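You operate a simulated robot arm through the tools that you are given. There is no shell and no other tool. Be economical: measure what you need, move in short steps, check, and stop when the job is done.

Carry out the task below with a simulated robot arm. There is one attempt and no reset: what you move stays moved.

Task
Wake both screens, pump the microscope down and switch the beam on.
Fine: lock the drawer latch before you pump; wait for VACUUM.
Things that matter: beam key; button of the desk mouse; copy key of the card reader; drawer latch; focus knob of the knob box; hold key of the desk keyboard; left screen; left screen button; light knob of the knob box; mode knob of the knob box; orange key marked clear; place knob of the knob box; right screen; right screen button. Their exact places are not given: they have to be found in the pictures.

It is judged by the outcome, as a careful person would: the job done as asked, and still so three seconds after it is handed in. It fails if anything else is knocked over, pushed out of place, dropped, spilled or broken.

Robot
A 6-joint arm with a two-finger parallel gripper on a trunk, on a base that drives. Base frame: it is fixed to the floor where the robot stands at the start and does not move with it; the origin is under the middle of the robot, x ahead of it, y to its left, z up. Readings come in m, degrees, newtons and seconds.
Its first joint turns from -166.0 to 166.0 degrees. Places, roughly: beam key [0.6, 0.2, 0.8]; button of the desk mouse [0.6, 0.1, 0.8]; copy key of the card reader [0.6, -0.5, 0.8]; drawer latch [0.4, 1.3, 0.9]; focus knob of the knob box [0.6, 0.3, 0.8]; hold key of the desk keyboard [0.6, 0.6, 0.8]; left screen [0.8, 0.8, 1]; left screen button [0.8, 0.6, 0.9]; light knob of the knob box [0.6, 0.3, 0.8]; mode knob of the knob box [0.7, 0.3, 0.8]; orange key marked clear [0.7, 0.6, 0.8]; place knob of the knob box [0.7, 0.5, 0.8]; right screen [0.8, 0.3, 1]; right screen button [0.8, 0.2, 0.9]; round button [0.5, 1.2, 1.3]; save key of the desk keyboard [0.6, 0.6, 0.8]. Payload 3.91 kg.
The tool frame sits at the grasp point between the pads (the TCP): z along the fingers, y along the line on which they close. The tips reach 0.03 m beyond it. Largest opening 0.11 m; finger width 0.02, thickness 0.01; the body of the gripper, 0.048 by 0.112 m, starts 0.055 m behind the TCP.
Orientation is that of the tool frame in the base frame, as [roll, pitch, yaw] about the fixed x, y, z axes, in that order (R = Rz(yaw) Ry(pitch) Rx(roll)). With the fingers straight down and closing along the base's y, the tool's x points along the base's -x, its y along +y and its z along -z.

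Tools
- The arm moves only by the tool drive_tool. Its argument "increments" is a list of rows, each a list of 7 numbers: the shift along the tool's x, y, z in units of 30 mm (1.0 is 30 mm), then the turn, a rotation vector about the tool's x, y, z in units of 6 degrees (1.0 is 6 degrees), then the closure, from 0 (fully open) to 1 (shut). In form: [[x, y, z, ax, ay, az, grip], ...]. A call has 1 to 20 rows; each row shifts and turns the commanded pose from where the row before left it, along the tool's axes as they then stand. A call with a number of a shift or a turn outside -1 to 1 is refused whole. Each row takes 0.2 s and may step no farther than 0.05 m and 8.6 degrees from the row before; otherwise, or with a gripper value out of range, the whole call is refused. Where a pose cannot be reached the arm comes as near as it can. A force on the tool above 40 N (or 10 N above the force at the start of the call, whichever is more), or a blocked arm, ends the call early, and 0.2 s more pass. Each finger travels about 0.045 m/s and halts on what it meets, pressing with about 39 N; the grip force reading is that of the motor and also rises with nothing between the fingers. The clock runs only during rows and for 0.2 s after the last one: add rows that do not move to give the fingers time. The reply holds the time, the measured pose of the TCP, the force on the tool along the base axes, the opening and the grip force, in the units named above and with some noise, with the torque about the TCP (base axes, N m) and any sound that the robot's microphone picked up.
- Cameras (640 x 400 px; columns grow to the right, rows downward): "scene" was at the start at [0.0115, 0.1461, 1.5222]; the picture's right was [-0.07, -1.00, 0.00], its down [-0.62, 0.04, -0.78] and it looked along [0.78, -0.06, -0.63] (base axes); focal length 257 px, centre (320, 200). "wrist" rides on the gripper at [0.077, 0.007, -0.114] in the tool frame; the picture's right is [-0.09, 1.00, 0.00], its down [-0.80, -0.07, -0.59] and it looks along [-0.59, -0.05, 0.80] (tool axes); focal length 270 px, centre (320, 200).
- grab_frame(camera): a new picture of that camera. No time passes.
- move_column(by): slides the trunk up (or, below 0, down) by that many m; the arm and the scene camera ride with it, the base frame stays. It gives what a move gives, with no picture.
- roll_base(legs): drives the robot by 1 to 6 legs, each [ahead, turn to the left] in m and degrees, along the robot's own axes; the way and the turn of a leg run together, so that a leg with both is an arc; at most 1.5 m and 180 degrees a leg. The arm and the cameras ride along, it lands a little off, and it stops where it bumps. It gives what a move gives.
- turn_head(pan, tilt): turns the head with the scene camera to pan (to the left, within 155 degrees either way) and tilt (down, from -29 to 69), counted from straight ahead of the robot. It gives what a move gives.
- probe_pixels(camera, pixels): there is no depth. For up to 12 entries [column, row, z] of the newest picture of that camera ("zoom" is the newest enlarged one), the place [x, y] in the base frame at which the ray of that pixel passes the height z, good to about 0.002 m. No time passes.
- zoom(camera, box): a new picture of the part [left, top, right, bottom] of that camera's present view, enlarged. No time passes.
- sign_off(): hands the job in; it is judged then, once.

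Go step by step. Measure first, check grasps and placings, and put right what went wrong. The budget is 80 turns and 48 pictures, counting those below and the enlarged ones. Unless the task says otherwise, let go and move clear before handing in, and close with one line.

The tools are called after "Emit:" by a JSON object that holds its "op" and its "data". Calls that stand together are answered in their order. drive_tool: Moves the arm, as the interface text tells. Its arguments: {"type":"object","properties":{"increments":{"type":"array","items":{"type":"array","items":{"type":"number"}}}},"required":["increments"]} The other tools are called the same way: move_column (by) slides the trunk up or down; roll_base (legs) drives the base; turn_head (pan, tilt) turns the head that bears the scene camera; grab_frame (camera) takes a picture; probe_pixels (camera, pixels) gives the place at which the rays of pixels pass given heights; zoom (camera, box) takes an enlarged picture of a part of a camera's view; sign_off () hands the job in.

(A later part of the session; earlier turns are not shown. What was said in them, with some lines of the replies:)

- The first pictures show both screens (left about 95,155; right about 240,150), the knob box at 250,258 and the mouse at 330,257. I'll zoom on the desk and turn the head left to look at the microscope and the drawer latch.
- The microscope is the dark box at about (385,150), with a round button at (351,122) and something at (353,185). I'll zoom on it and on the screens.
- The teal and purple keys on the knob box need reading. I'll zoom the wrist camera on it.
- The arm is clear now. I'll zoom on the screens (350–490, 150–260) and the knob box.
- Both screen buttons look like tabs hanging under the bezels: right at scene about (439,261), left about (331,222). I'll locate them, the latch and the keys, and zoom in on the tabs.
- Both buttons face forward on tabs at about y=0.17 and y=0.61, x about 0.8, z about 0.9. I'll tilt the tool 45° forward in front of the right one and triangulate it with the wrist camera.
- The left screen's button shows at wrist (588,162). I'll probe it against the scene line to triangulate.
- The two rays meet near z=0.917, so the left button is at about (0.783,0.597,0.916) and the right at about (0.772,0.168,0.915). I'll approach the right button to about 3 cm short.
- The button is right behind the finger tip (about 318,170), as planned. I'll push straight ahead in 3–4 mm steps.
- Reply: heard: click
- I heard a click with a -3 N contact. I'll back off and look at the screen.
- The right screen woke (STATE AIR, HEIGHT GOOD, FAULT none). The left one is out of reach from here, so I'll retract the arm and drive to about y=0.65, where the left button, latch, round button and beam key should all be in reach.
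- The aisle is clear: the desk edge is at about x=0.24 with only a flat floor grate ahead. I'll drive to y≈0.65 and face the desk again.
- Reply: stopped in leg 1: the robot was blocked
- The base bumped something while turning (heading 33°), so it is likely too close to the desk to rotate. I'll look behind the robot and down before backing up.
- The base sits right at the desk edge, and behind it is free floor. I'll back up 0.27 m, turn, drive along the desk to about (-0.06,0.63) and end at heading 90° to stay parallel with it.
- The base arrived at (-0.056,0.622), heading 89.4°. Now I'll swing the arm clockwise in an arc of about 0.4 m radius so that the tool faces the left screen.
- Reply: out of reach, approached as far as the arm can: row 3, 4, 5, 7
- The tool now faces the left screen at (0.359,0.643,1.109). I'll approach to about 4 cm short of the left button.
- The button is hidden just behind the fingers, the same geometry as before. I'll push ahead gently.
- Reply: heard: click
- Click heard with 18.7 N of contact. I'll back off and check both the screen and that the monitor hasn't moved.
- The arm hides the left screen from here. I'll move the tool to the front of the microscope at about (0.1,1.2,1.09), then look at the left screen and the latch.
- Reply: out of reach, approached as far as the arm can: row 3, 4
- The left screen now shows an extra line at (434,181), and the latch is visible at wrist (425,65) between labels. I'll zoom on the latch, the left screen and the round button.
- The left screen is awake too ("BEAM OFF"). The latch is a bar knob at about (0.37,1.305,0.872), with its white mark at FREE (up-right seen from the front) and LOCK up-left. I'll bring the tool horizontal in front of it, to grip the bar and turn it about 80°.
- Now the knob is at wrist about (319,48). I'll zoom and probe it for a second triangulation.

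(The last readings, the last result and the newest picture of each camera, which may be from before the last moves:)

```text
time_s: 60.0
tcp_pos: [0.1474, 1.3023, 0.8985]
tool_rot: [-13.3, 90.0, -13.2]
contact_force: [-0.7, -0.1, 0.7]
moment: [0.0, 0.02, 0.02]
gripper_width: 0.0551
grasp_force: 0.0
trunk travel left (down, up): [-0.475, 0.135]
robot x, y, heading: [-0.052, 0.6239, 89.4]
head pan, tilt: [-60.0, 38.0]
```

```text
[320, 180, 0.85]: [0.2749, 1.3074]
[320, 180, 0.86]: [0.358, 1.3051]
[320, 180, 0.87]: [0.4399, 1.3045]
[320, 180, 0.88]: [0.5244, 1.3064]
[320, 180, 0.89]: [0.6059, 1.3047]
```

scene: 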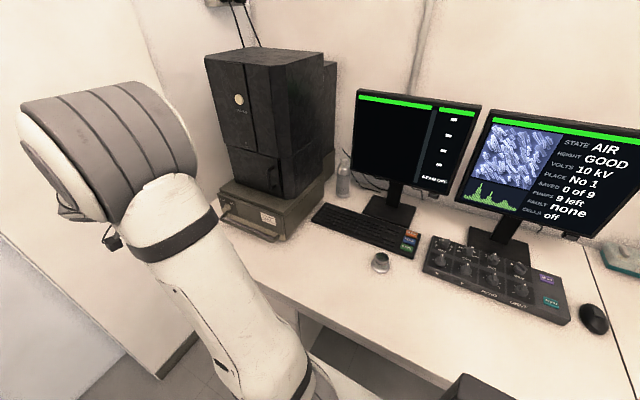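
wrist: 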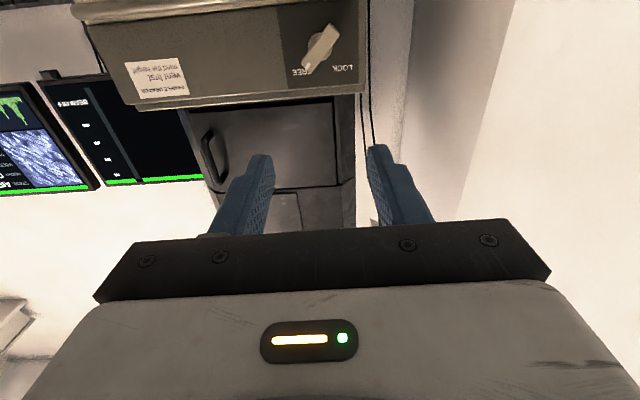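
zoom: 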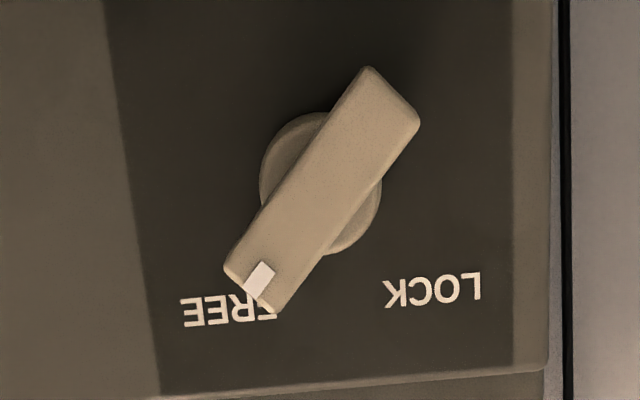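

The bar centre is at about (0.369,1.3055,0.864), 45° right of upright, so it takes a 90° turn to LOCK. With the camera hanging below it could hit the desk edge, so I'll roll the tool +225° here so the camera rides above.

Emit:
{"op": "drive_tool", "data": {"increments": [[0, 0, 0, 0, 0, 1, 0.5], [0, 0, 0, 0, 0, 1, 0.5], [0, 0, 0, 0, 0, 1, 0.5], [0, 0, 0, 0, 0, 1, 0.5], [0, 0, 0, 0, 0, 1, 0.5], [0, 0, 0, 0, 0, 1, 0.5], [0, 0, 0, 0, 0, 1, 0.5], [0, 0, 0, 0, 0, 1, 0.5], [0, 0, 0, 0, 0, 1, 0.5], [0, 0, 0, 0, 0, 1, 0.5], [0, 0, 0, 0, 0, 1, 0.5], [0, 0, 0, 0, 0, 1, 0.5], [0, 0, 0, 0, 0, 1, 0.5], [0, 0, 0, 0, 0, 1, 0.5], [0, 0, 0, 0, 0, 1, 0.5], [0, 0, 0, 0, 0, 1, 0.5], [0, 0, 0, 0, 0, 1, 0.5], [0, 0, 0, 0, 0, 1, 0.5], [0, 0, 0, 0, 0, 1, 0.5], [0, 0, 0, 0, 0, 1, 0.5]]}}

Emit:
{"op": "drive_tool", "data": {"increments": [[0, 0, 0, 0, 0, 0.972, 0.5], [0, 0, 0, 0, 0, 0.972, 0.5], [0, 0, 0, 0, 0, 0.972, 0.5], [0, 0, 0, 0, 0, 0.972, 0.5], [0, 0, 0, 0, 0, 0.972, 0.5], [0, 0, 0, 0, 0, 0.972, 0.5], [0, 0, 0, 0, 0, 0.972, 0.5], [0, 0, 0, 0, 0, 0.972, 0.5], [0, 0, 0, 0, 0, 0.972, 0.5], [0, 0, 0, 0, 0, 0.972, 0.5], [0, 0, 0, 0, 0, 0.972, 0.5], [0, 0, 0, 0, 0, 0.972, 0.5], [0, 0, 0, 0, 0, 0.972, 0.5], [0, 0, 0, 0, 0, 0.972, 0.5], [0, 0, 0, 0, 0, 0.972, 0.5], [0, 0, 0, 0, 0, 0.972, 0.5], [0, 0, 0, 0, 0, 0.972, 0.5], [0, 0, 0, 0, 0, 0.972, 0.5]]}}

Emit:
{"op": "grab_frame", "data": {"camera": "wrist"}}

```text
time_s: 62.3
tcp_pos: [0.1464, 1.4314, 0.92]
tool_rot: [90.0, 32.1, 89.5]
contact_force: [-5.4, -44.6, 5.1]
moment: [-1.08, 0.82, 6.24]
gripper_width: 0.0552
grasp_force: 0.1
out of reach, approached as far as the arm can: row 5, 6, 7, 8, 9, 10, 11
trunk travel left (down, up): [-0.475, 0.135]
robot x, y, heading: [-0.0536, 0.6232, 89.5]
head pan, tilt: [-60.0, 38.0]
stopped in row 11: the force on the tool passed its limit (the readings are from after the stop); the commanded pose is now the measured one
```

```text
time_s: 62.5
tcp_pos: [0.1448, 1.4302, 0.9181]
tool_rot: [90.0, 31.7, 89.3]
contact_force: [-4.7, -43.6, 10.1]
moment: [-0.54, 1.41, 6.01]
gripper_width: 0.0552
grasp_force: 0.0
out of reach, approached as far as the arm can: row 1
trunk travel left (down, up): [-0.475, 0.135]
robot x, y, heading: [-0.0593, 0.6181, 89.4]
head pan, tilt: [-60.0, 38.0]
stopped in row 1: the force on the tool passed its limit (the readings are from after the stop); the commanded pose is now the measured one
```

```text
14 pictures are left
```

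wrist: 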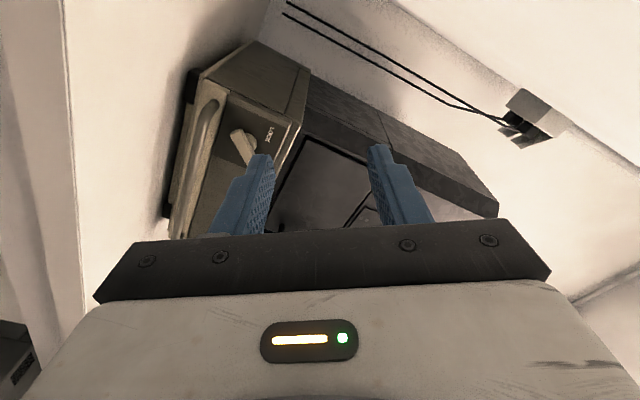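

The camera pressed against the side wall (44 N in y), so rolling the tool here is not feasible. I'll back away to −y and undo the roll. Then I'll push the lever end round with closed fingertips instead, with the tool pitched 60°.

Emit:
{"op": "drive_tool", "data": {"increments": [[-0.3, -0.19, 0, 0, 0, 0, 0.5], [-0.8, -0.5, 0, 0, 0, 0, 0.6], [-0.8, -0.5, 0, 0, 0, 0, 0.7], [-0.8, -0.5, 0, 0, 0, 0, 0.8], [-0.8, -0.5, 0, 0, 0, 0, 0.9], [-0.8, -0.5, 0, 0, 0, 0, 1]]}}

Emit:
{"op": "drive_tool", "data": {"increments": [[0, 0, 0, 0, 0, -0.96, 1], [0, 0, 0, 0, 0, -0.96, 1], [0, 0, 0, 0, 0, -0.96, 1], [0, 0, 0, 0, 0, -0.96, 1], [0, 0, 0, 0, 0, -0.96, 1], [0, 0, 0, 0, 0, -0.96, 1], [0, 0, 0, 0, 0, -0.96, 1], [0, 0, 0, 0, 0, -0.96, 1], [0, 0, 0, 0, 0, -0.96, 1], [0, 0, 0, 0, 0, -0.96, 1], [0, 0, 0, 0, 1, 0, 1], [0, 0, 0, 0, 1, 0, 1], [0, 0, 0, 0, 1, 0, 1], [0, 0, 0, 0, 1, 0, 1], [0, 0, 0, 0, 1, 0, 1]]}}

```text
time_s: 63.9
tcp_pos: [0.1465, 1.4297, 0.9163]
tool_rot: [90.0, 31.7, 89.2]
contact_force: [-5.4, -28.8, 16.9]
moment: [0.6, 2.3, 4.23]
gripper_width: 0.0004
grasp_force: 22.3
out of reach, approached as far as the arm can: row 1, 2, 3, 4, 5, 6
trunk travel left (down, up): [-0.475, 0.135]
robot x, y, heading: [-0.0581, 0.6233, 89.4]
head pan, tilt: [-60.0, 38.0]
```

```text
time_s: 67.1
tcp_pos: [0.1461, 1.4345, 0.9128]
tool_rot: [179.0, 59.8, 178.6]
contact_force: [0.2, 0.1, 0.4]
moment: [-0.02, 0.02, -0.01]
gripper_width: 0.0002
grasp_force: 38.1
trunk travel left (down, up): [-0.475, 0.135]
robot x, y, heading: [-0.057, 0.6212, 89.4]
head pan, tilt: [-60.0, 38.0]
```

The tool is free again at (0.146,1.4345,0.913), pitch 60°. I'll go to the right of the lever at a standoff and check with the wrist camera.

Emit:
{"op": "drive_tool", "data": {"increments": [[0, -0.96, 0, 0, 0, 0, 1], [0, -0.96, 0, 0, 0, 0, 1], [0, -0.96, 0, 0, 0, 0, 1], [-0.18, -0.96, 0.73, 0, 0, 0, 1], [-0.18, -0.96, 0.73, 0, 0, 0, 1], [-0.18, -0.96, 0.73, 0, 0, 0, 1], [-0.18, 0, 0.73, 0, 0, 0, 1], [-0.18, 0, 0.73, 0, 0, 0, 1], [-0.18, 0, 0.73, 0, 0, 0, 1]]}}

Emit:
{"op": "grab_frame", "data": {"camera": "wrist"}}

```text
time_s: 69.1
tcp_pos: [0.2736, 1.2569, 0.8738]
tool_rot: [179.0, 59.9, 178.6]
contact_force: [-0.4, 0.2, -0.6]
moment: [-0.03, 0.01, 0.03]
gripper_width: 0.0
grasp_force: 37.7
trunk travel left (down, up): [-0.475, 0.135]
robot x, y, heading: [-0.0559, 0.6241, 89.5]
head pan, tilt: [-60.0, 38.0]
```

```text
13 pictures are left
```

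wrist: 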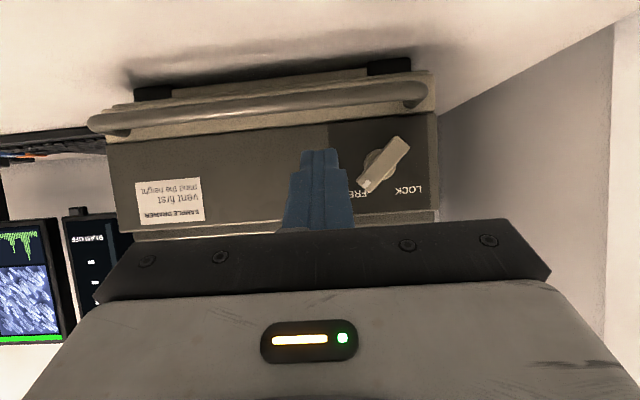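

The knob's bar centre is at wrist about (383,165). I'll probe to refine its position before the push.

Emit:
{"op": "probe_pixels", "data": {"camera": "wrist", "pixels": [[383, 165, 0.87], [383, 165, 0.864], [383, 165, 0.858], [365, 187, 0.88], [365, 187, 0.885], [402, 142, 0.845], [383, 165, 0.852]]}}

```text
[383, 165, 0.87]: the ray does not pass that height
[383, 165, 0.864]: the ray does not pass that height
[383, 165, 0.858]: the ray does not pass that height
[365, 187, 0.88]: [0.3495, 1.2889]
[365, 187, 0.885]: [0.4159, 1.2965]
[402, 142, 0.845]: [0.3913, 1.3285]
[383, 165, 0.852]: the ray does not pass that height
```

The bar is confirmed: pivot at about (y 1.3065, z 0.864), with its upper end up-right. I'll insert the closed fingertips to the right of it, watching the force.

Emit:
{"op": "drive_tool", "data": {"increments": [[-0.318, 0.02, 0.55, 0, 0, 0, 1], [-0.318, 0.02, 0.55, 0, 0, 0, 1], [-0.318, 0.02, 0.55, 0, 0, 0, 1], [-0.16, 0.02, 0.275, 0, 0, 0, 1], [-0.16, 0.02, 0.275, 0, 0, 0, 1]]}}

Emit:
{"op": "grab_frame", "data": {"camera": "wrist"}}

```text
time_s: 70.3
tcp_pos: [0.3504, 1.2626, 0.8728]
tool_rot: [179.2, 59.9, 178.7]
contact_force: [0.3, 0.8, -0.9]
moment: [0.0, 0.0, -0.02]
gripper_width: 0.0001
grasp_force: 38.1
trunk travel left (down, up): [-0.475, 0.135]
robot x, y, heading: [-0.057, 0.6229, 89.5]
head pan, tilt: [-60.0, 38.0]
```

```text
12 pictures are left
```

wrist: 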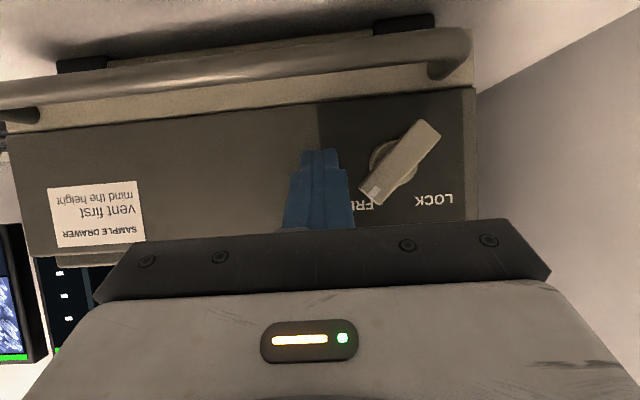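

The tip is beside the knob with no contact. Now I'll sweep the tip in an arc from the right of the pivot to above it.

Emit:
{"op": "drive_tool", "data": {"increments": [[-0.087, 0.183, -0.05, 0, 0, 0, 1], [-0.087, 0.183, -0.05, 0, 0, 0, 1], [-0.123, 0.017, -0.071, 0, 0, 0, 1], [-0.123, 0.017, -0.071, 0, 0, 0, 1], [-0.115, 0.057, -0.067, 0, 0, 0, 1], [-0.115, 0.057, -0.067, 0, 0, 0, 1], [-0.098, 0.089, -0.057, 0, 0, 0, 1], [-0.098, 0.089, -0.057, 0, 0, 0, 1], [-0.077, 0.113, -0.044, 0, 0, 0, 1], [-0.077, 0.113, -0.044, 0, 0, 0, 1], [-0.05, 0.133, -0.029, 0, 0, 0, 1], [-0.05, 0.133, -0.029, 0, 0, 0, 1], [-0.015, 0.142, -0.009, 0, 0, 0, 1], [-0.015, 0.142, -0.009, 0, 0, 0, 1]]}}

Emit:
{"op": "zoom", "data": {"camera": "wrist", "box": [240, 90, 440, 220]}}

```text
time_s: 73.3
tcp_pos: [0.3508, 1.3063, 0.9126]
tool_rot: [179.0, 59.9, 178.5]
contact_force: [0.8, 0.1, -0.2]
moment: [0.02, 0.02, 0.01]
gripper_width: 0.0
grasp_force: 37.7
trunk travel left (down, up): [-0.475, 0.135]
robot x, y, heading: [-0.0557, 0.6251, 89.4]
head pan, tilt: [-60.0, 38.0]
```

```text
3.08 times, centred on (340, 155) of wrist
```

zoom: 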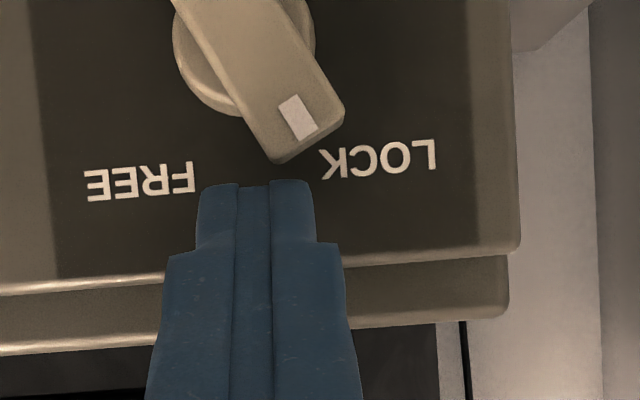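

The lever has turned to about 30° left of upright, with its mark close to LOCK but no click yet. I'll continue the arc in small steps.

Emit:
{"op": "drive_tool", "data": {"increments": [[0.007, 0.095, 0.004, 0, 0, 0, 1], [0.007, 0.095, 0.004, 0, 0, 0, 1], [0.021, 0.093, 0.012, 0, 0, 0, 1], [0.021, 0.093, 0.012, 0, 0, 0, 1]]}}

Emit:
{"op": "zoom", "data": {"camera": "wrist", "box": [240, 90, 440, 220]}}

```text
time_s: 74.3
tcp_pos: [0.3516, 1.3188, 0.9112]
tool_rot: [179.0, 59.8, 178.6]
contact_force: [-0.6, -0.9, -0.6]
moment: [0.0, 0.0, -0.04]
gripper_width: 0.0
grasp_force: 37.4
trunk travel left (down, up): [-0.475, 0.135]
robot x, y, heading: [-0.0572, 0.6235, 89.6]
head pan, tilt: [-60.0, 38.0]
```

```text
3.08 times, centred on (340, 155) of wrist
```

zoom: 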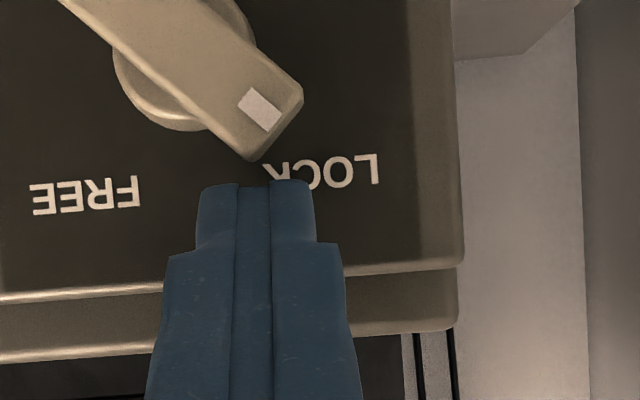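

The bar is now at about 45° toward LOCK. I'll nudge a little more to find the end stop or a detent.

Emit:
{"op": "drive_tool", "data": {"increments": [[0.036, 0.087, 0.021, 0, 0, 0, 1], [0.036, 0.087, 0.021, 0, 0, 0, 1]]}}

```text
time_s: 74.9
tcp_pos: [0.3516, 1.3225, 0.9102]
tool_rot: [179.0, 59.8, 178.5]
contact_force: [-1.3, -2.5, 4.1]
moment: [-0.09, -0.06, -0.08]
gripper_width: 0.0
grasp_force: 38.2
trunk travel left (down, up): [-0.475, 0.135]
robot x, y, heading: [-0.0595, 0.6193, 89.5]
head pan, tilt: [-60.0, 38.0]
```

Resistance is rising (about 5 N), which suggests the end stop. One more small nudge, then I'll back out upward and check.

Emit:
{"op": "drive_tool", "data": {"increments": [[0.036, 0.07, 0.021, 0, 0, 0, 1], [0, 0, 0, 0, 0, 0, 1]]}}

Emit:
{"op": "drive_tool", "data": {"increments": [[-0.2, -0.2, -0.2, 0, 0, 0, 1], [0, 0, -0.8, 0, 0, 0, 1], [0, 0, -1, 0, 0, 0, 1], [0, 0, -1, 0, 0, 0, 1]]}}

Emit:
{"op": "zoom", "data": {"camera": "wrist", "box": [220, 50, 480, 220]}}

```text
time_s: 75.5
tcp_pos: [0.3518, 1.3236, 0.9101]
tool_rot: [178.8, 60.0, 178.4]
contact_force: [1.0, -8.1, 8.5]
moment: [-0.22, -0.22, -0.12]
gripper_width: 0.0001
grasp_force: 38.0
trunk travel left (down, up): [-0.475, 0.135]
robot x, y, heading: [-0.0569, 0.617, 89.4]
head pan, tilt: [-60.0, 38.0]
```

```text
time_s: 76.5
tcp_pos: [0.2756, 1.3191, 0.9601]
tool_rot: [179.0, 59.9, 178.5]
contact_force: [-0.2, -0.3, -0.4]
moment: [0.02, -0.04, -0.02]
gripper_width: 0.0
grasp_force: 37.4
trunk travel left (down, up): [-0.475, 0.135]
robot x, y, heading: [-0.0577, 0.6236, 89.5]
head pan, tilt: [-60.0, 38.0]
```

```text
2.35 times, centred on (350, 135) of wrist
```

zoom: 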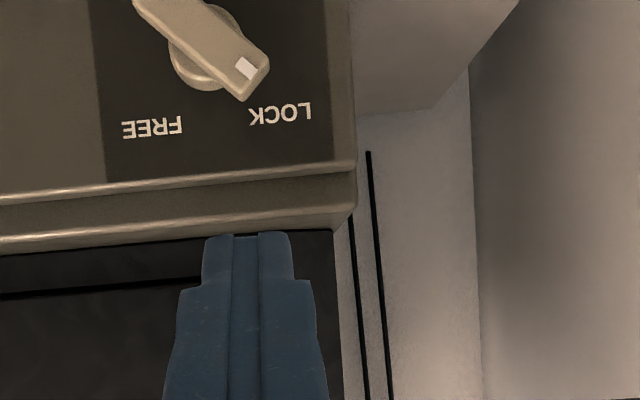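

The mark is on LOCK at the end stop. Next is the round button, estimated at (0.443,1.19,1.288). I'll rise in front of the column, offset in y so the wrist camera can see and read it.

Emit:
{"op": "drive_tool", "data": {"increments": [[-0.892, -0.21, -0.515, 0, 0, 0, 1], [-0.892, -0.21, -0.515, 0, 0, 0, 1], [-0.892, -0.21, -0.515, 0, 0, 0, 1], [-0.892, -0.21, -0.515, 0, 0, 0, 1], [-0.892, -0.21, -0.515, 0, 0, 0, 1], [-0.892, -0.21, -0.515, 0, 0, 0, 1], [-0.892, -0.21, -0.515, 0, 0, 0, 1], [-0.892, -0.21, -0.515, 0, 0, 0, 1], [-0.892, -0.21, -0.515, 0, 0, 0, 1], [-0.892, -0.21, -0.515, 0, 0, 0, 1], [-0.892, -0.21, -0.515, 0, 0, 0, 1]]}}

Emit:
{"op": "grab_frame", "data": {"camera": "wrist"}}

```text
time_s: 78.9
tcp_pos: [0.2751, 1.2457, 1.2974]
tool_rot: [179.0, 60.0, 178.5]
contact_force: [-0.2, -0.3, -0.7]
moment: [-0.02, -0.04, -0.03]
gripper_width: 0.0
grasp_force: 38.0
trunk travel left (down, up): [-0.475, 0.135]
robot x, y, heading: [-0.0611, 0.6223, 89.5]
head pan, tilt: [-60.0, 38.0]
```

```text
8 pictures are left
```

wrist: 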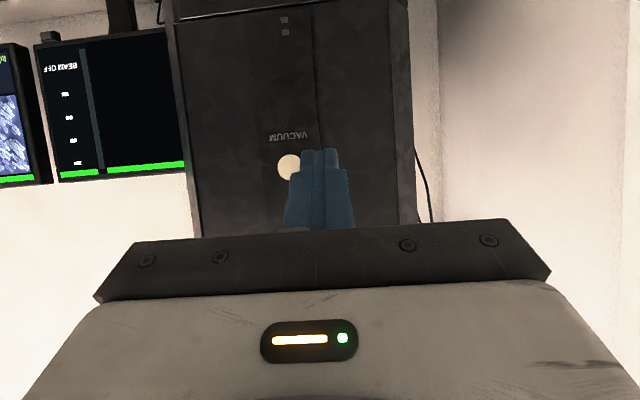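

The round button at wrist (288,167) is labelled VACUUM. I'll probe it to refine the target.

Emit:
{"op": "probe_pixels", "data": {"camera": "wrist", "pixels": [[288, 167, 1.29], [288, 167, 1.286], [288, 167, 1.284], [288, 167, 1.28], [288, 153, 1.27], [288, 153, 1.275], [288, 181, 1.3], [288, 181, 1.305]]}}

```text
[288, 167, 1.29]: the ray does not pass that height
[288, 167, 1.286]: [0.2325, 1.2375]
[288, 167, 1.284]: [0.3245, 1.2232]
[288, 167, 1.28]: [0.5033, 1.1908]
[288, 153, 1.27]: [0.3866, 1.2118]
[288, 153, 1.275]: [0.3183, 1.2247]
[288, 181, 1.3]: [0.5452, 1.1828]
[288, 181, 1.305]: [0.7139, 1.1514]
```

The button is at about (0.453,1.202,1.2815). I'll align and approach to about 2 cm short.

Emit:
{"op": "drive_tool", "data": {"increments": [[0.05, -0.445, 0.03, 0, 0, 0, 1], [0.05, -0.445, 0.03, 0, 0, 0, 1], [0.05, -0.445, 0.03, 0, 0, 0, 1], [-0.5, 0, 0.9, 0, 0, 0, 1], [-0.5, 0, 0.9, 0, 0, 0, 1], [-0.5, 0, 0.9, 0, 0, 0, 1], [-0.45, 0, 0.8, 0, 0, 0, 1]]}}

```text
time_s: 80.5
tcp_pos: [0.3968, 1.2063, 1.29]
tool_rot: [179.0, 59.8, 178.5]
contact_force: [0.4, -0.7, 0.6]
moment: [0.01, 0.02, -0.03]
gripper_width: 0.0001
grasp_force: 37.6
trunk travel left (down, up): [-0.475, 0.135]
robot x, y, heading: [-0.0554, 0.623, 89.4]
head pan, tilt: [-60.0, 38.0]
```

The position is good. I'll push ahead in 3–4 mm steps.

Emit:
{"op": "drive_tool", "data": {"increments": [[-0.05, -0.1, 0.117, 0, 0, 0, 1], [-0.06, 0, 0.117, 0, 0, 0, 1], [-0.06, 0, 0.117, 0, 0, 0, 1], [-0.06, 0, 0.117, 0, 0, 0, 1], [-0.06, 0, 0.117, 0, 0, 0, 1], [-0.06, 0, 0.117, 0, 0, 0, 1]]}}

```text
time_s: 81.9
tcp_pos: [0.4187, 1.2029, 1.2895]
tool_rot: [178.9, 59.8, 178.5]
contact_force: [-1.4, 0.6, 0.2]
moment: [-0.01, 0.0, -0.02]
gripper_width: 0.0003
grasp_force: 37.9
trunk travel left (down, up): [-0.475, 0.135]
robot x, y, heading: [-0.0585, 0.6232, 89.6]
head pan, tilt: [-60.0, 38.0]
heard: click
```

Click heard. I'll back away from the button and check the right screen.

Emit:
{"op": "drive_tool", "data": {"increments": [[0.3, 0, -0.5, 0, 0, 0, 1], [0.5, 0, -0.9, 0, 0, 0, 1], [0.5, 0, -0.9, 0, 0, 0, 1], [0.5, 0, -0.9, 0, 0, 0, 1]]}}

Emit:
{"op": "zoom", "data": {"camera": "scene", "box": [340, 80, 640, 268]}}

```text
time_s: 82.9
tcp_pos: [0.3069, 1.2022, 1.2897]
tool_rot: [179.1, 59.9, 178.6]
contact_force: [-0.8, 0.3, -0.3]
moment: [0.05, 0.02, 0.01]
gripper_width: 0.0001
grasp_force: 37.4
trunk travel left (down, up): [-0.475, 0.135]
robot x, y, heading: [-0.0544, 0.6241, 89.4]
head pan, tilt: [-60.0, 38.0]
```

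```text
2.13 times, centred on (490, 174) of scene
```

zoom: 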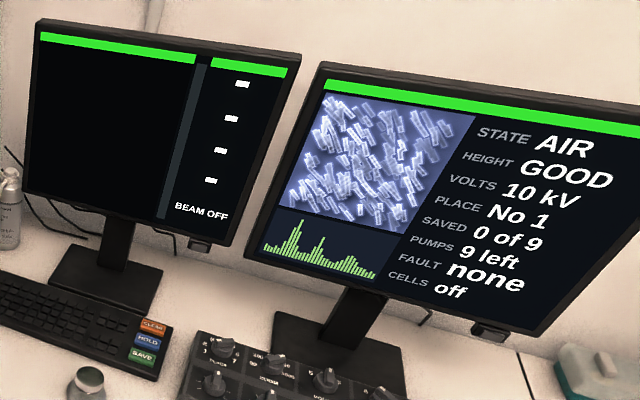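

The screen still reads AIR with 9 pumps left. I'll wait about 4 s to see whether the state changes before doing anything else.

Emit:
{"op": "drive_tool", "data": {"increments": [[0, 0, 0, 0, 0, 0, 1], [0, 0, 0, 0, 0, 0, 1], [0, 0, 0, 0, 0, 0, 1], [0, 0, 0, 0, 0, 0, 1], [0, 0, 0, 0, 0, 0, 1], [0, 0, 0, 0, 0, 0, 1], [0, 0, 0, 0, 0, 0, 1], [0, 0, 0, 0, 0, 0, 1], [0, 0, 0, 0, 0, 0, 1], [0, 0, 0, 0, 0, 0, 1], [0, 0, 0, 0, 0, 0, 1], [0, 0, 0, 0, 0, 0, 1], [0, 0, 0, 0, 0, 0, 1], [0, 0, 0, 0, 0, 0, 1], [0, 0, 0, 0, 0, 0, 1], [0, 0, 0, 0, 0, 0, 1], [0, 0, 0, 0, 0, 0, 1], [0, 0, 0, 0, 0, 0, 1], [0, 0, 0, 0, 0, 0, 1], [0, 0, 0, 0, 0, 0, 1]]}}

Emit:
{"op": "zoom", "data": {"camera": "scene", "box": [340, 80, 640, 268]}}

```text
time_s: 87.1
tcp_pos: [0.3077, 1.2036, 1.2894]
tool_rot: [179.0, 59.9, 178.5]
contact_force: [0.4, 0.0, 0.5]
moment: [-0.01, 0.0, -0.01]
gripper_width: 0.0002
grasp_force: 38.3
trunk travel left (down, up): [-0.475, 0.135]
robot x, y, heading: [-0.0565, 0.6231, 89.4]
head pan, tilt: [-60.0, 38.0]
```

```text
2.13 times, centred on (490, 174) of scene
```

zoom: 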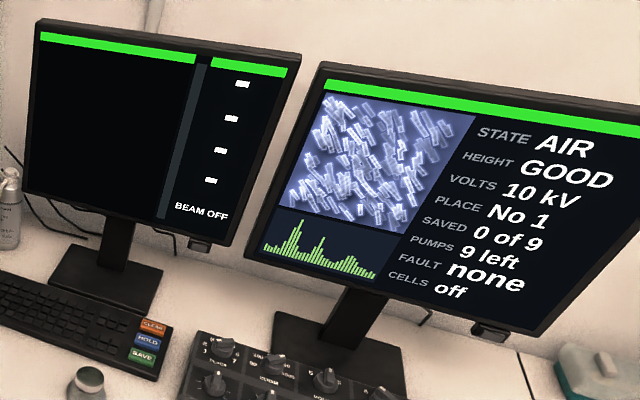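

There was no pumping and no fault, so the press was probably too brief. I'll press again, deeper, and hold it for about 1.5 s.

Emit:
{"op": "drive_tool", "data": {"increments": [[-0.5, 0, 0.87, 0, 0, 0, 1], [-0.5, 0, 0.87, 0, 0, 0, 1], [-0.5, 0, 0.87, 0, 0, 0, 1], [-0.29, 0, 0.5, 0, 0, 0, 1], [-0.06, 0, 0.115, 0, 0, 0, 1], [-0.05, 0, 0.087, 0, 0, 0, 1], [-0.05, 0, 0.087, 0, 0, 0, 1], [0, 0, 0, 0, 0, 0, 1], [0, 0, 0, 0, 0, 0, 1], [0, 0, 0, 0, 0, 0, 1], [0, 0, 0, 0, 0, 0, 1], [0, 0, 0, 0, 0, 0, 1], [0, 0, 0, 0, 0, 0, 1], [0, 0, 0, 0, 0, 0, 1]]}}

```text
time_s: 90.1
tcp_pos: [0.4227, 1.2036, 1.2904]
tool_rot: [179.0, 60.1, 178.7]
contact_force: [-27.3, -5.8, -10.5]
moment: [-0.05, 0.5, -0.13]
gripper_width: 0.0001
grasp_force: 37.3
trunk travel left (down, up): [-0.475, 0.135]
robot x, y, heading: [-0.0576, 0.6236, 89.4]
head pan, tilt: [-60.0, 38.0]
heard: click
```

Click, held at 27 N. I'll check the screen now, while releasing.

Emit:
{"op": "drive_tool", "data": {"increments": [[0.3, 0, -0.5, 0, 0, 0, 1], [0.5, 0, -0.9, 0, 0, 0, 1], [0.5, 0, -0.9, 0, 0, 0, 1], [0.5, 0, -0.9, 0, 0, 0, 1]]}}

Emit:
{"op": "zoom", "data": {"camera": "scene", "box": [340, 80, 640, 268]}}

```text
time_s: 91.1
tcp_pos: [0.317, 1.2017, 1.2903]
tool_rot: [179.0, 60.0, 178.5]
contact_force: [-0.3, -0.1, 0.6]
moment: [-0.01, 0.02, 0.0]
gripper_width: 0.0002
grasp_force: 37.4
trunk travel left (down, up): [-0.475, 0.135]
robot x, y, heading: [-0.0558, 0.6223, 89.4]
head pan, tilt: [-60.0, 38.0]
```

```text
2.13 times, centred on (490, 174) of scene
```

zoom: 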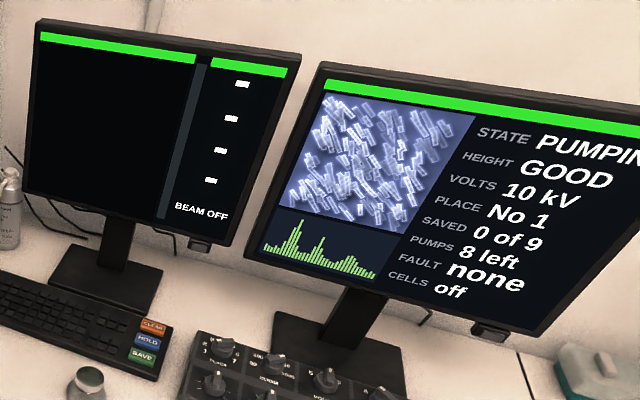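

The right screen shows PUMPING, 8 left, so it registered. While it pumps I'll locate the beam key, at scene about (550,301), by triangulating with the earlier view.

Emit:
{"op": "probe_pixels", "data": {"camera": "scene", "pixels": [[550, 301, 0.82], [550, 301, 0.81], [550, 301, 0.8], [550, 301, 0.79], [545, 278, 0.8], [594, 319, 0.78]]}}

Emit:
{"op": "zoom", "data": {"camera": "scene", "box": [500, 240, 630, 340]}}

```text
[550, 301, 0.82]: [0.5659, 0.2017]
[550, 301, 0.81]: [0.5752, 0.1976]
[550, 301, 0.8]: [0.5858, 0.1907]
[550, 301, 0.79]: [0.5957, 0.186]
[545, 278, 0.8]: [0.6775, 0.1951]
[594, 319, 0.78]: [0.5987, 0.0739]
```

```text
4.00 times, centred on (565, 290) of scene
```

zoom: 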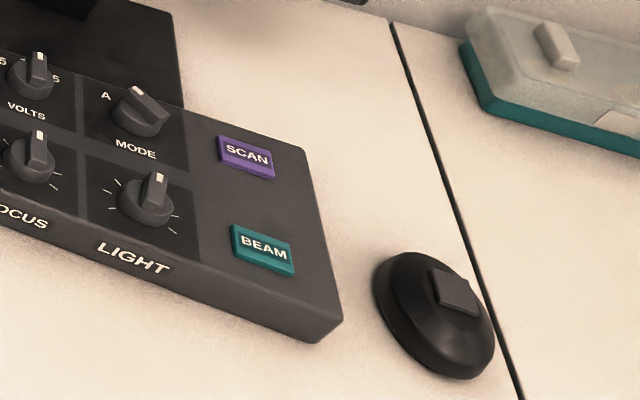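

Both views agree on the beam key at (0.584,0.190,0.80). I'll bring the tool back across the desk at a safe height and turn it to point straight down.

Emit:
{"op": "drive_tool", "data": {"increments": [[0.133, -1, 0.237, 0, 0, 0, 1], [0.133, -1, 0.237, 0, 0, 0, 1], [0.133, -1, 0.237, 0, 0, 0, 1], [0.133, -1, 0.237, 0, 0, 0, 1], [0.133, -1, 0.237, 0, 0, 0, 1], [0.133, -1, 0.237, 0, 0, 0, 1], [0.133, -1, 0.237, 0, 0, 0, 1], [0.133, -1, 0.237, 0, 0, 0, 1], [0.133, -1, 0.237, 0, 0, 0, 1], [0.133, -1, 0.237, 0, 0, 0, 1], [0.133, -1, 0.237, 0, 0, 0, 1], [0.133, -1, 0.237, 0, 0, 0, 1], [0.133, -1, 0.237, 0, 0, 0, 1], [0.133, -1, 0.237, 0, 0, 0, 1], [0.133, -1, 0.237, 0, 0, 0, 1], [0.133, -1, 0.237, 0, 0, 0, 1], [0.133, -1, 0.237, 0, 0, 0, 1], [0.133, -1, 0.237, 0, 0, 0, 1], [0.133, -1, 0.237, 0, 0, 0, 1], [0.133, -1, 0.237, 0, 0, 0, 1]]}}

Emit:
{"op": "drive_tool", "data": {"increments": [[0, -0.976, 0, 0, 1, 0, 1], [0, -0.976, 0, 0, 1, 0, 1], [0, -0.976, 0, 0, 1, 0, 1], [0, -0.976, 0, 0, 1, 0, 1], [0, -0.976, 0, 0, 1, 0, 1], [0, -0.976, 0, 0, 1, 0, 1], [0, -0.976, 0, 0, 1, 0, 1], [0, -0.976, 0, 0, 1, 0, 1], [0, -0.976, 0, 0, 1, 0, 1], [0, -0.976, 0, 0, 1, 0, 1], [-0.4, -0.976, 0, 0, 0, 0, 1], [-0.4, -0.976, 0, 0, 0, 0, 1], [-0.4, -0.976, 0, 0, 0, 0, 1], [-0.4, -0.976, 0, 0, 0, 0, 1]]}}

```text
time_s: 95.3
tcp_pos: [0.3956, 0.6942, 1.137]
tool_rot: [179.3, 59.8, 178.4]
contact_force: [0.2, 0.8, -0.3]
moment: [-0.03, -0.03, 0.03]
gripper_width: 0.0002
grasp_force: 37.3
out of reach, approached as far as the arm can: row 18, 19, 20
trunk travel left (down, up): [-0.475, 0.135]
robot x, y, heading: [-0.0506, 0.6203, 89.3]
head pan, tilt: [-60.0, 38.0]
```

```text
time_s: 98.3
tcp_pos: [0.416, 0.2734, 1.0664]
tool_rot: [170.4, 11.7, 179.5]
contact_force: [0.5, -0.1, 0.6]
moment: [0.03, -0.01, -0.03]
gripper_width: 0.0
grasp_force: 37.5
out of reach, approached as far as the arm can: row 1, 7, 8, 9, 10
trunk travel left (down, up): [-0.475, 0.135]
robot x, y, heading: [-0.0567, 0.6209, 89.4]
head pan, tilt: [-60.0, 38.0]
```

The tool is nearly vertical (roll 170.4, pitch 11.7) at (0.416,0.273,1.066). I'll straighten it and then go above the key.

Emit:
{"op": "drive_tool", "data": {"increments": [[0, 0, 0, 0.8, 0, 0, 1], [0, 0, 0, 0.8, 0, 0, 1], [0, 0, 0, 0, 0.97, 0, 1], [0, 0, 0, 0, 0.97, 0, 1], [-0.7, -0.35, 0.2, 0, 0, 0, 1], [-0.7, -0.35, 0.2, 0, 0, 0, 1], [-0.7, -0.35, 0.2, 0, 0, 0, 1], [-0.7, -0.35, 0.2, 0, 0, 0, 1], [-0.7, -0.35, 0.2, 0, 0, 0, 1], [-0.7, -0.35, 0.2, 0, 0, 0, 1], [-0.7, -0.35, 0.2, 0, 0, 0, 1], [-0.7, -0.35, 0.2, 0, 0, 0, 1]]}}

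```text
time_s: 100.9
tcp_pos: [0.5428, 0.1983, 1.0268]
tool_rot: [175.4, 18.1, 179.0]
contact_force: [0.1, 0.3, -0.8]
moment: [-0.02, 0.01, -0.01]
gripper_width: 0.0
grasp_force: 37.5
out of reach, approached as far as the arm can: row 1, 2, 3, 4, 7, 8, 9, 10, 11, 12
trunk travel left (down, up): [-0.475, 0.135]
robot x, y, heading: [-0.0586, 0.6202, 89.2]
head pan, tilt: [-60.0, 38.0]
```

The vertical pose at this height is slightly out of reach. Going lower should bring it in, so I'll descend to about z=0.90.

Emit:
{"op": "drive_tool", "data": {"increments": [[0, 0, 0.8, 0, 0, 0, 1], [0, 0, 0.8, 0, 0, 0, 1], [0, 0, 0.8, 0, 0, 0, 1], [0, 0, 0.8, 0, 0, 0, 1], [0, 0, 0, 0, 0, 0, 1]]}}

```text
time_s: 102.1
tcp_pos: [0.5426, 0.2151, 0.9219]
tool_rot: [176.4, 16.9, 179.0]
contact_force: [0.2, -0.3, 0.2]
moment: [-0.01, 0.0, 0.0]
gripper_width: 0.0
grasp_force: 38.0
out of reach, approached as far as the arm can: row 1, 2, 3, 4
trunk travel left (down, up): [-0.475, 0.135]
robot x, y, heading: [-0.0569, 0.6203, 89.5]
head pan, tilt: [-60.0, 38.0]
```

It still falls about 4 cm short in x. Driving the base back 0.22 m along the desk gives comfortable reach, so I'll raise the tool a little first and then back up.

Emit:
{"op": "drive_tool", "data": {"increments": [[0, 0, -0.8, 0, 0, 0, 1], [0, 0, -0.8, 0, 0, 0, 1], [0, 0, -0.8, 0, 0, 0, 1]]}}

Emit:
{"op": "roll_base", "data": {"legs": [[-0.22, 0]]}}

```text
time_s: 102.9
tcp_pos: [0.5097, 0.2166, 0.9865]
tool_rot: [176.3, 16.9, 179.1]
contact_force: [-0.4, 0.3, 0.3]
moment: [-0.01, 0.0, 0.0]
gripper_width: 0.0
grasp_force: 38.1
out of reach, approached as far as the arm can: row 1, 2, 3
trunk travel left (down, up): [-0.475, 0.135]
robot x, y, heading: [-0.0573, 0.6217, 89.4]
head pan, tilt: [-60.0, 38.0]
```

```text
time_s: 104.6
tcp_pos: [0.5075, -0.0046, 0.9854]
tool_rot: [176.5, 16.9, 179.2]
contact_force: [1.2, 0.2, -0.5]
moment: [0.0, -0.02, 0.01]
gripper_width: 0.0
grasp_force: 37.4
trunk travel left (down, up): [-0.475, 0.135]
robot x, y, heading: [-0.06, 0.4004, 89.5]
head pan, tilt: [-60.0, 38.0]
```

The base is now at (-0.06,0.40). I'll move the tool back over the key's y and straighten it.

Emit:
{"op": "drive_tool", "data": {"increments": [[0, 0.93, 0, 0, 0, 0, 1], [0, 0.93, 0, 0, 0, 0, 1], [0, 0.93, 0, 0, 0, 0, 1], [0, 0.93, 0, 0, 0, 0, 1], [0, 0.93, 0, 0, 0, 0, 1], [0, 0.93, 0, 0, 0, 0, 1], [0, 0.93, 0, 0, 0, 0, 1], [0, 0, 0, 0.58, 0, 0, 1], [0, 0, 0, 0, 0.94, 0, 1], [0, 0, 0, 0, 0.94, 0, 1], [0, 0, 0, 0, 0.94, 0, 1]]}}

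```text
time_s: 107.0
tcp_pos: [0.4851, 0.1863, 0.9776]
tool_rot: [175.9, 15.2, 179.2]
contact_force: [0.1, -0.2, 0.4]
moment: [0.03, 0.01, -0.01]
gripper_width: 0.0002
grasp_force: 37.7
out of reach, approached as far as the arm can: row 8, 9, 10, 11
trunk travel left (down, up): [-0.475, 0.135]
robot x, y, heading: [-0.0589, 0.4005, 89.6]
head pan, tilt: [-60.0, 38.0]
```

The tilt can't be corrected further (a joint limit), but a 17° tilt is fine for pressing. I'll return to that orientation and position the tip above the key.

Emit:
{"op": "drive_tool", "data": {"increments": [[0, 0, 0, 0, -0.94, 0, 1], [0, 0, 0, 0, -0.94, 0, 1], [0, 0, 0, 0, -0.94, 0, 1], [0, 0, 0, -0.58, 0, 0, 1], [0, 0, 0, 0, 0, 0, 1]]}}

```text
time_s: 108.2
tcp_pos: [0.4874, 0.1846, 0.9786]
tool_rot: [171.8, 32.1, 177.8]
contact_force: [0.9, -0.2, -0.7]
moment: [0.0, 0.0, 0.01]
gripper_width: 0.0
grasp_force: 37.7
trunk travel left (down, up): [-0.475, 0.135]
robot x, y, heading: [-0.0615, 0.4029, 89.3]
head pan, tilt: [-60.0, 38.0]
```

The command re-anchored to the measured pose: pitch 32°, reachable. I'll correct the roll and part of the pitch, then move forward and down toward the key.

Emit:
{"op": "drive_tool", "data": {"increments": [[0, 0, 0, 0.6, 0, 0, 1], [0, 0, 0, 0.6, 0, 0, 1], [0, 0, 0, 0, 0.6, 0, 1], [0, 0, 0, 0, 0.6, 0, 1]]}}

```text
time_s: 109.2
tcp_pos: [0.4876, 0.1853, 0.9787]
tool_rot: [179.1, 24.9, 178.0]
contact_force: [-0.3, -0.5, 0.0]
moment: [-0.02, -0.02, -0.01]
gripper_width: 0.0
grasp_force: 38.2
trunk travel left (down, up): [-0.475, 0.135]
robot x, y, heading: [-0.0588, 0.3985, 89.4]
head pan, tilt: [-60.0, 38.0]
```

Orientation is good (roll 179, pitch 25). I'll move to about 3 cm above the beam key.

Emit:
{"op": "drive_tool", "data": {"increments": [[-0.19, 0.045, 0.81, 0, 0, 0, 1], [-0.19, 0.045, 0.81, 0, 0, 0, 1], [-0.19, 0.045, 0.81, 0, 0, 0, 1], [-0.19, 0.045, 0.81, 0, 0, 0, 1], [-0.19, 0.045, 0.81, 0, 0, 0, 1], [-0.19, 0.045, 0.81, 0, 0, 0, 1]]}}

Emit:
{"op": "grab_frame", "data": {"camera": "scene"}}

```text
time_s: 110.6
tcp_pos: [0.5802, 0.192, 0.8618]
tool_rot: [179.1, 24.9, 177.8]
contact_force: [-0.3, -0.3, 0.2]
moment: [-0.02, 0.0, -0.01]
gripper_width: 0.0
grasp_force: 37.7
trunk travel left (down, up): [-0.475, 0.135]
robot x, y, heading: [-0.0585, 0.404, 89.4]
head pan, tilt: [-60.0, 38.0]
```

```text
3 pictures are left
```

scene: 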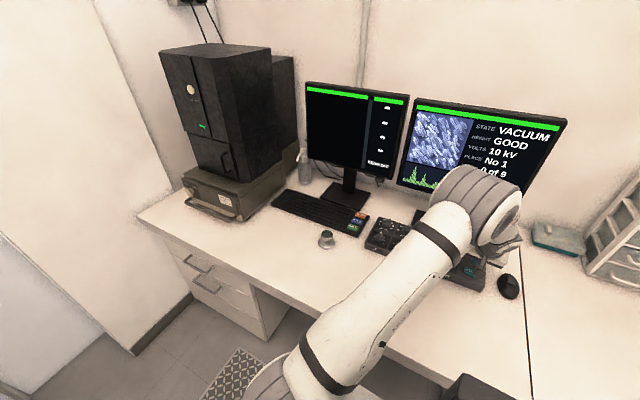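

The screen reads VACUUM and the tip is above the teal key (about 470,272). I'll press down in small steps.

Emit:
{"op": "drive_tool", "data": {"increments": [[0.07, 0, 0.151, 0, 0, 0, 1], [0.07, 0, 0.151, 0, 0, 0, 1], [0.07, 0, 0.151, 0, 0, 0, 1], [0.07, 0, 0.151, 0, 0, 0, 1], [0.056, 0, 0.121, 0, 0, 0, 1], [0.042, 0, 0.091, 0, 0, 0, 1], [0.042, 0, 0.091, 0, 0, 0, 1]]}}

```text
time_s: 112.2
tcp_pos: [0.5791, 0.1917, 0.8325]
tool_rot: [179.0, 25.0, 177.9]
contact_force: [-1.6, -1.8, 6.1]
moment: [-0.06, 0.0, -0.05]
gripper_width: 0.0
grasp_force: 37.7
trunk travel left (down, up): [-0.475, 0.135]
robot x, y, heading: [-0.057, 0.3995, 89.4]
head pan, tilt: [-60.0, 38.0]
heard: click
```

Click, with 6 N on the key. I'll hold briefly, then lift straight up and check.

Emit:
{"op": "drive_tool", "data": {"increments": [[0, 0, 0, 0, 0, 0, 1], [0, 0, 0, 0, 0, 0, 1], [-0.3, 0, -0.6, 0, 0, 0, 1], [-0.42, 0, -0.9, 0, 0, 0, 1], [0, 0, -1, 0, 0, 0, 1], [0, 0, -1, 0, 0, 0, 1], [0.5, 0, -0.8, 0, 0, 0, 1], [0.8, 0, -0.5, 0, 0, 0, 1], [0.8, 0, -0.5, 0, 0, 0, 1], [0.8, 0, -0.5, 0, 0, 0, 1]]}}

Emit:
{"op": "zoom", "data": {"camera": "scene", "box": [290, 70, 580, 252]}}

```text
time_s: 114.4
tcp_pos: [0.4474, 0.1964, 0.96]
tool_rot: [179.1, 25.0, 177.9]
contact_force: [0.3, 0.7, -0.1]
moment: [0.01, 0.03, -0.01]
gripper_width: 0.0
grasp_force: 37.7
trunk travel left (down, up): [-0.475, 0.135]
robot x, y, heading: [-0.0604, 0.3982, 89.2]
head pan, tilt: [-60.0, 38.0]
```

```text
2.20 times, centred on (435, 161) of scene
```

zoom: 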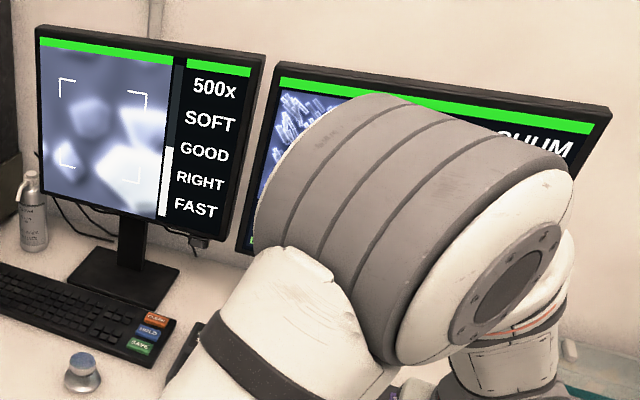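

The left screen now shows a live image at 500x, so the beam is on, and the right screen still reads VACUUM. The tool is clear, so I'll hand in.

Emit:
{"op": "sign_off", "data": {}}

```text
The job is handed in.
```

Both screens are awake, the drawer latch was locked before pumping, the microscope reached VACUUM, and the beam is on.
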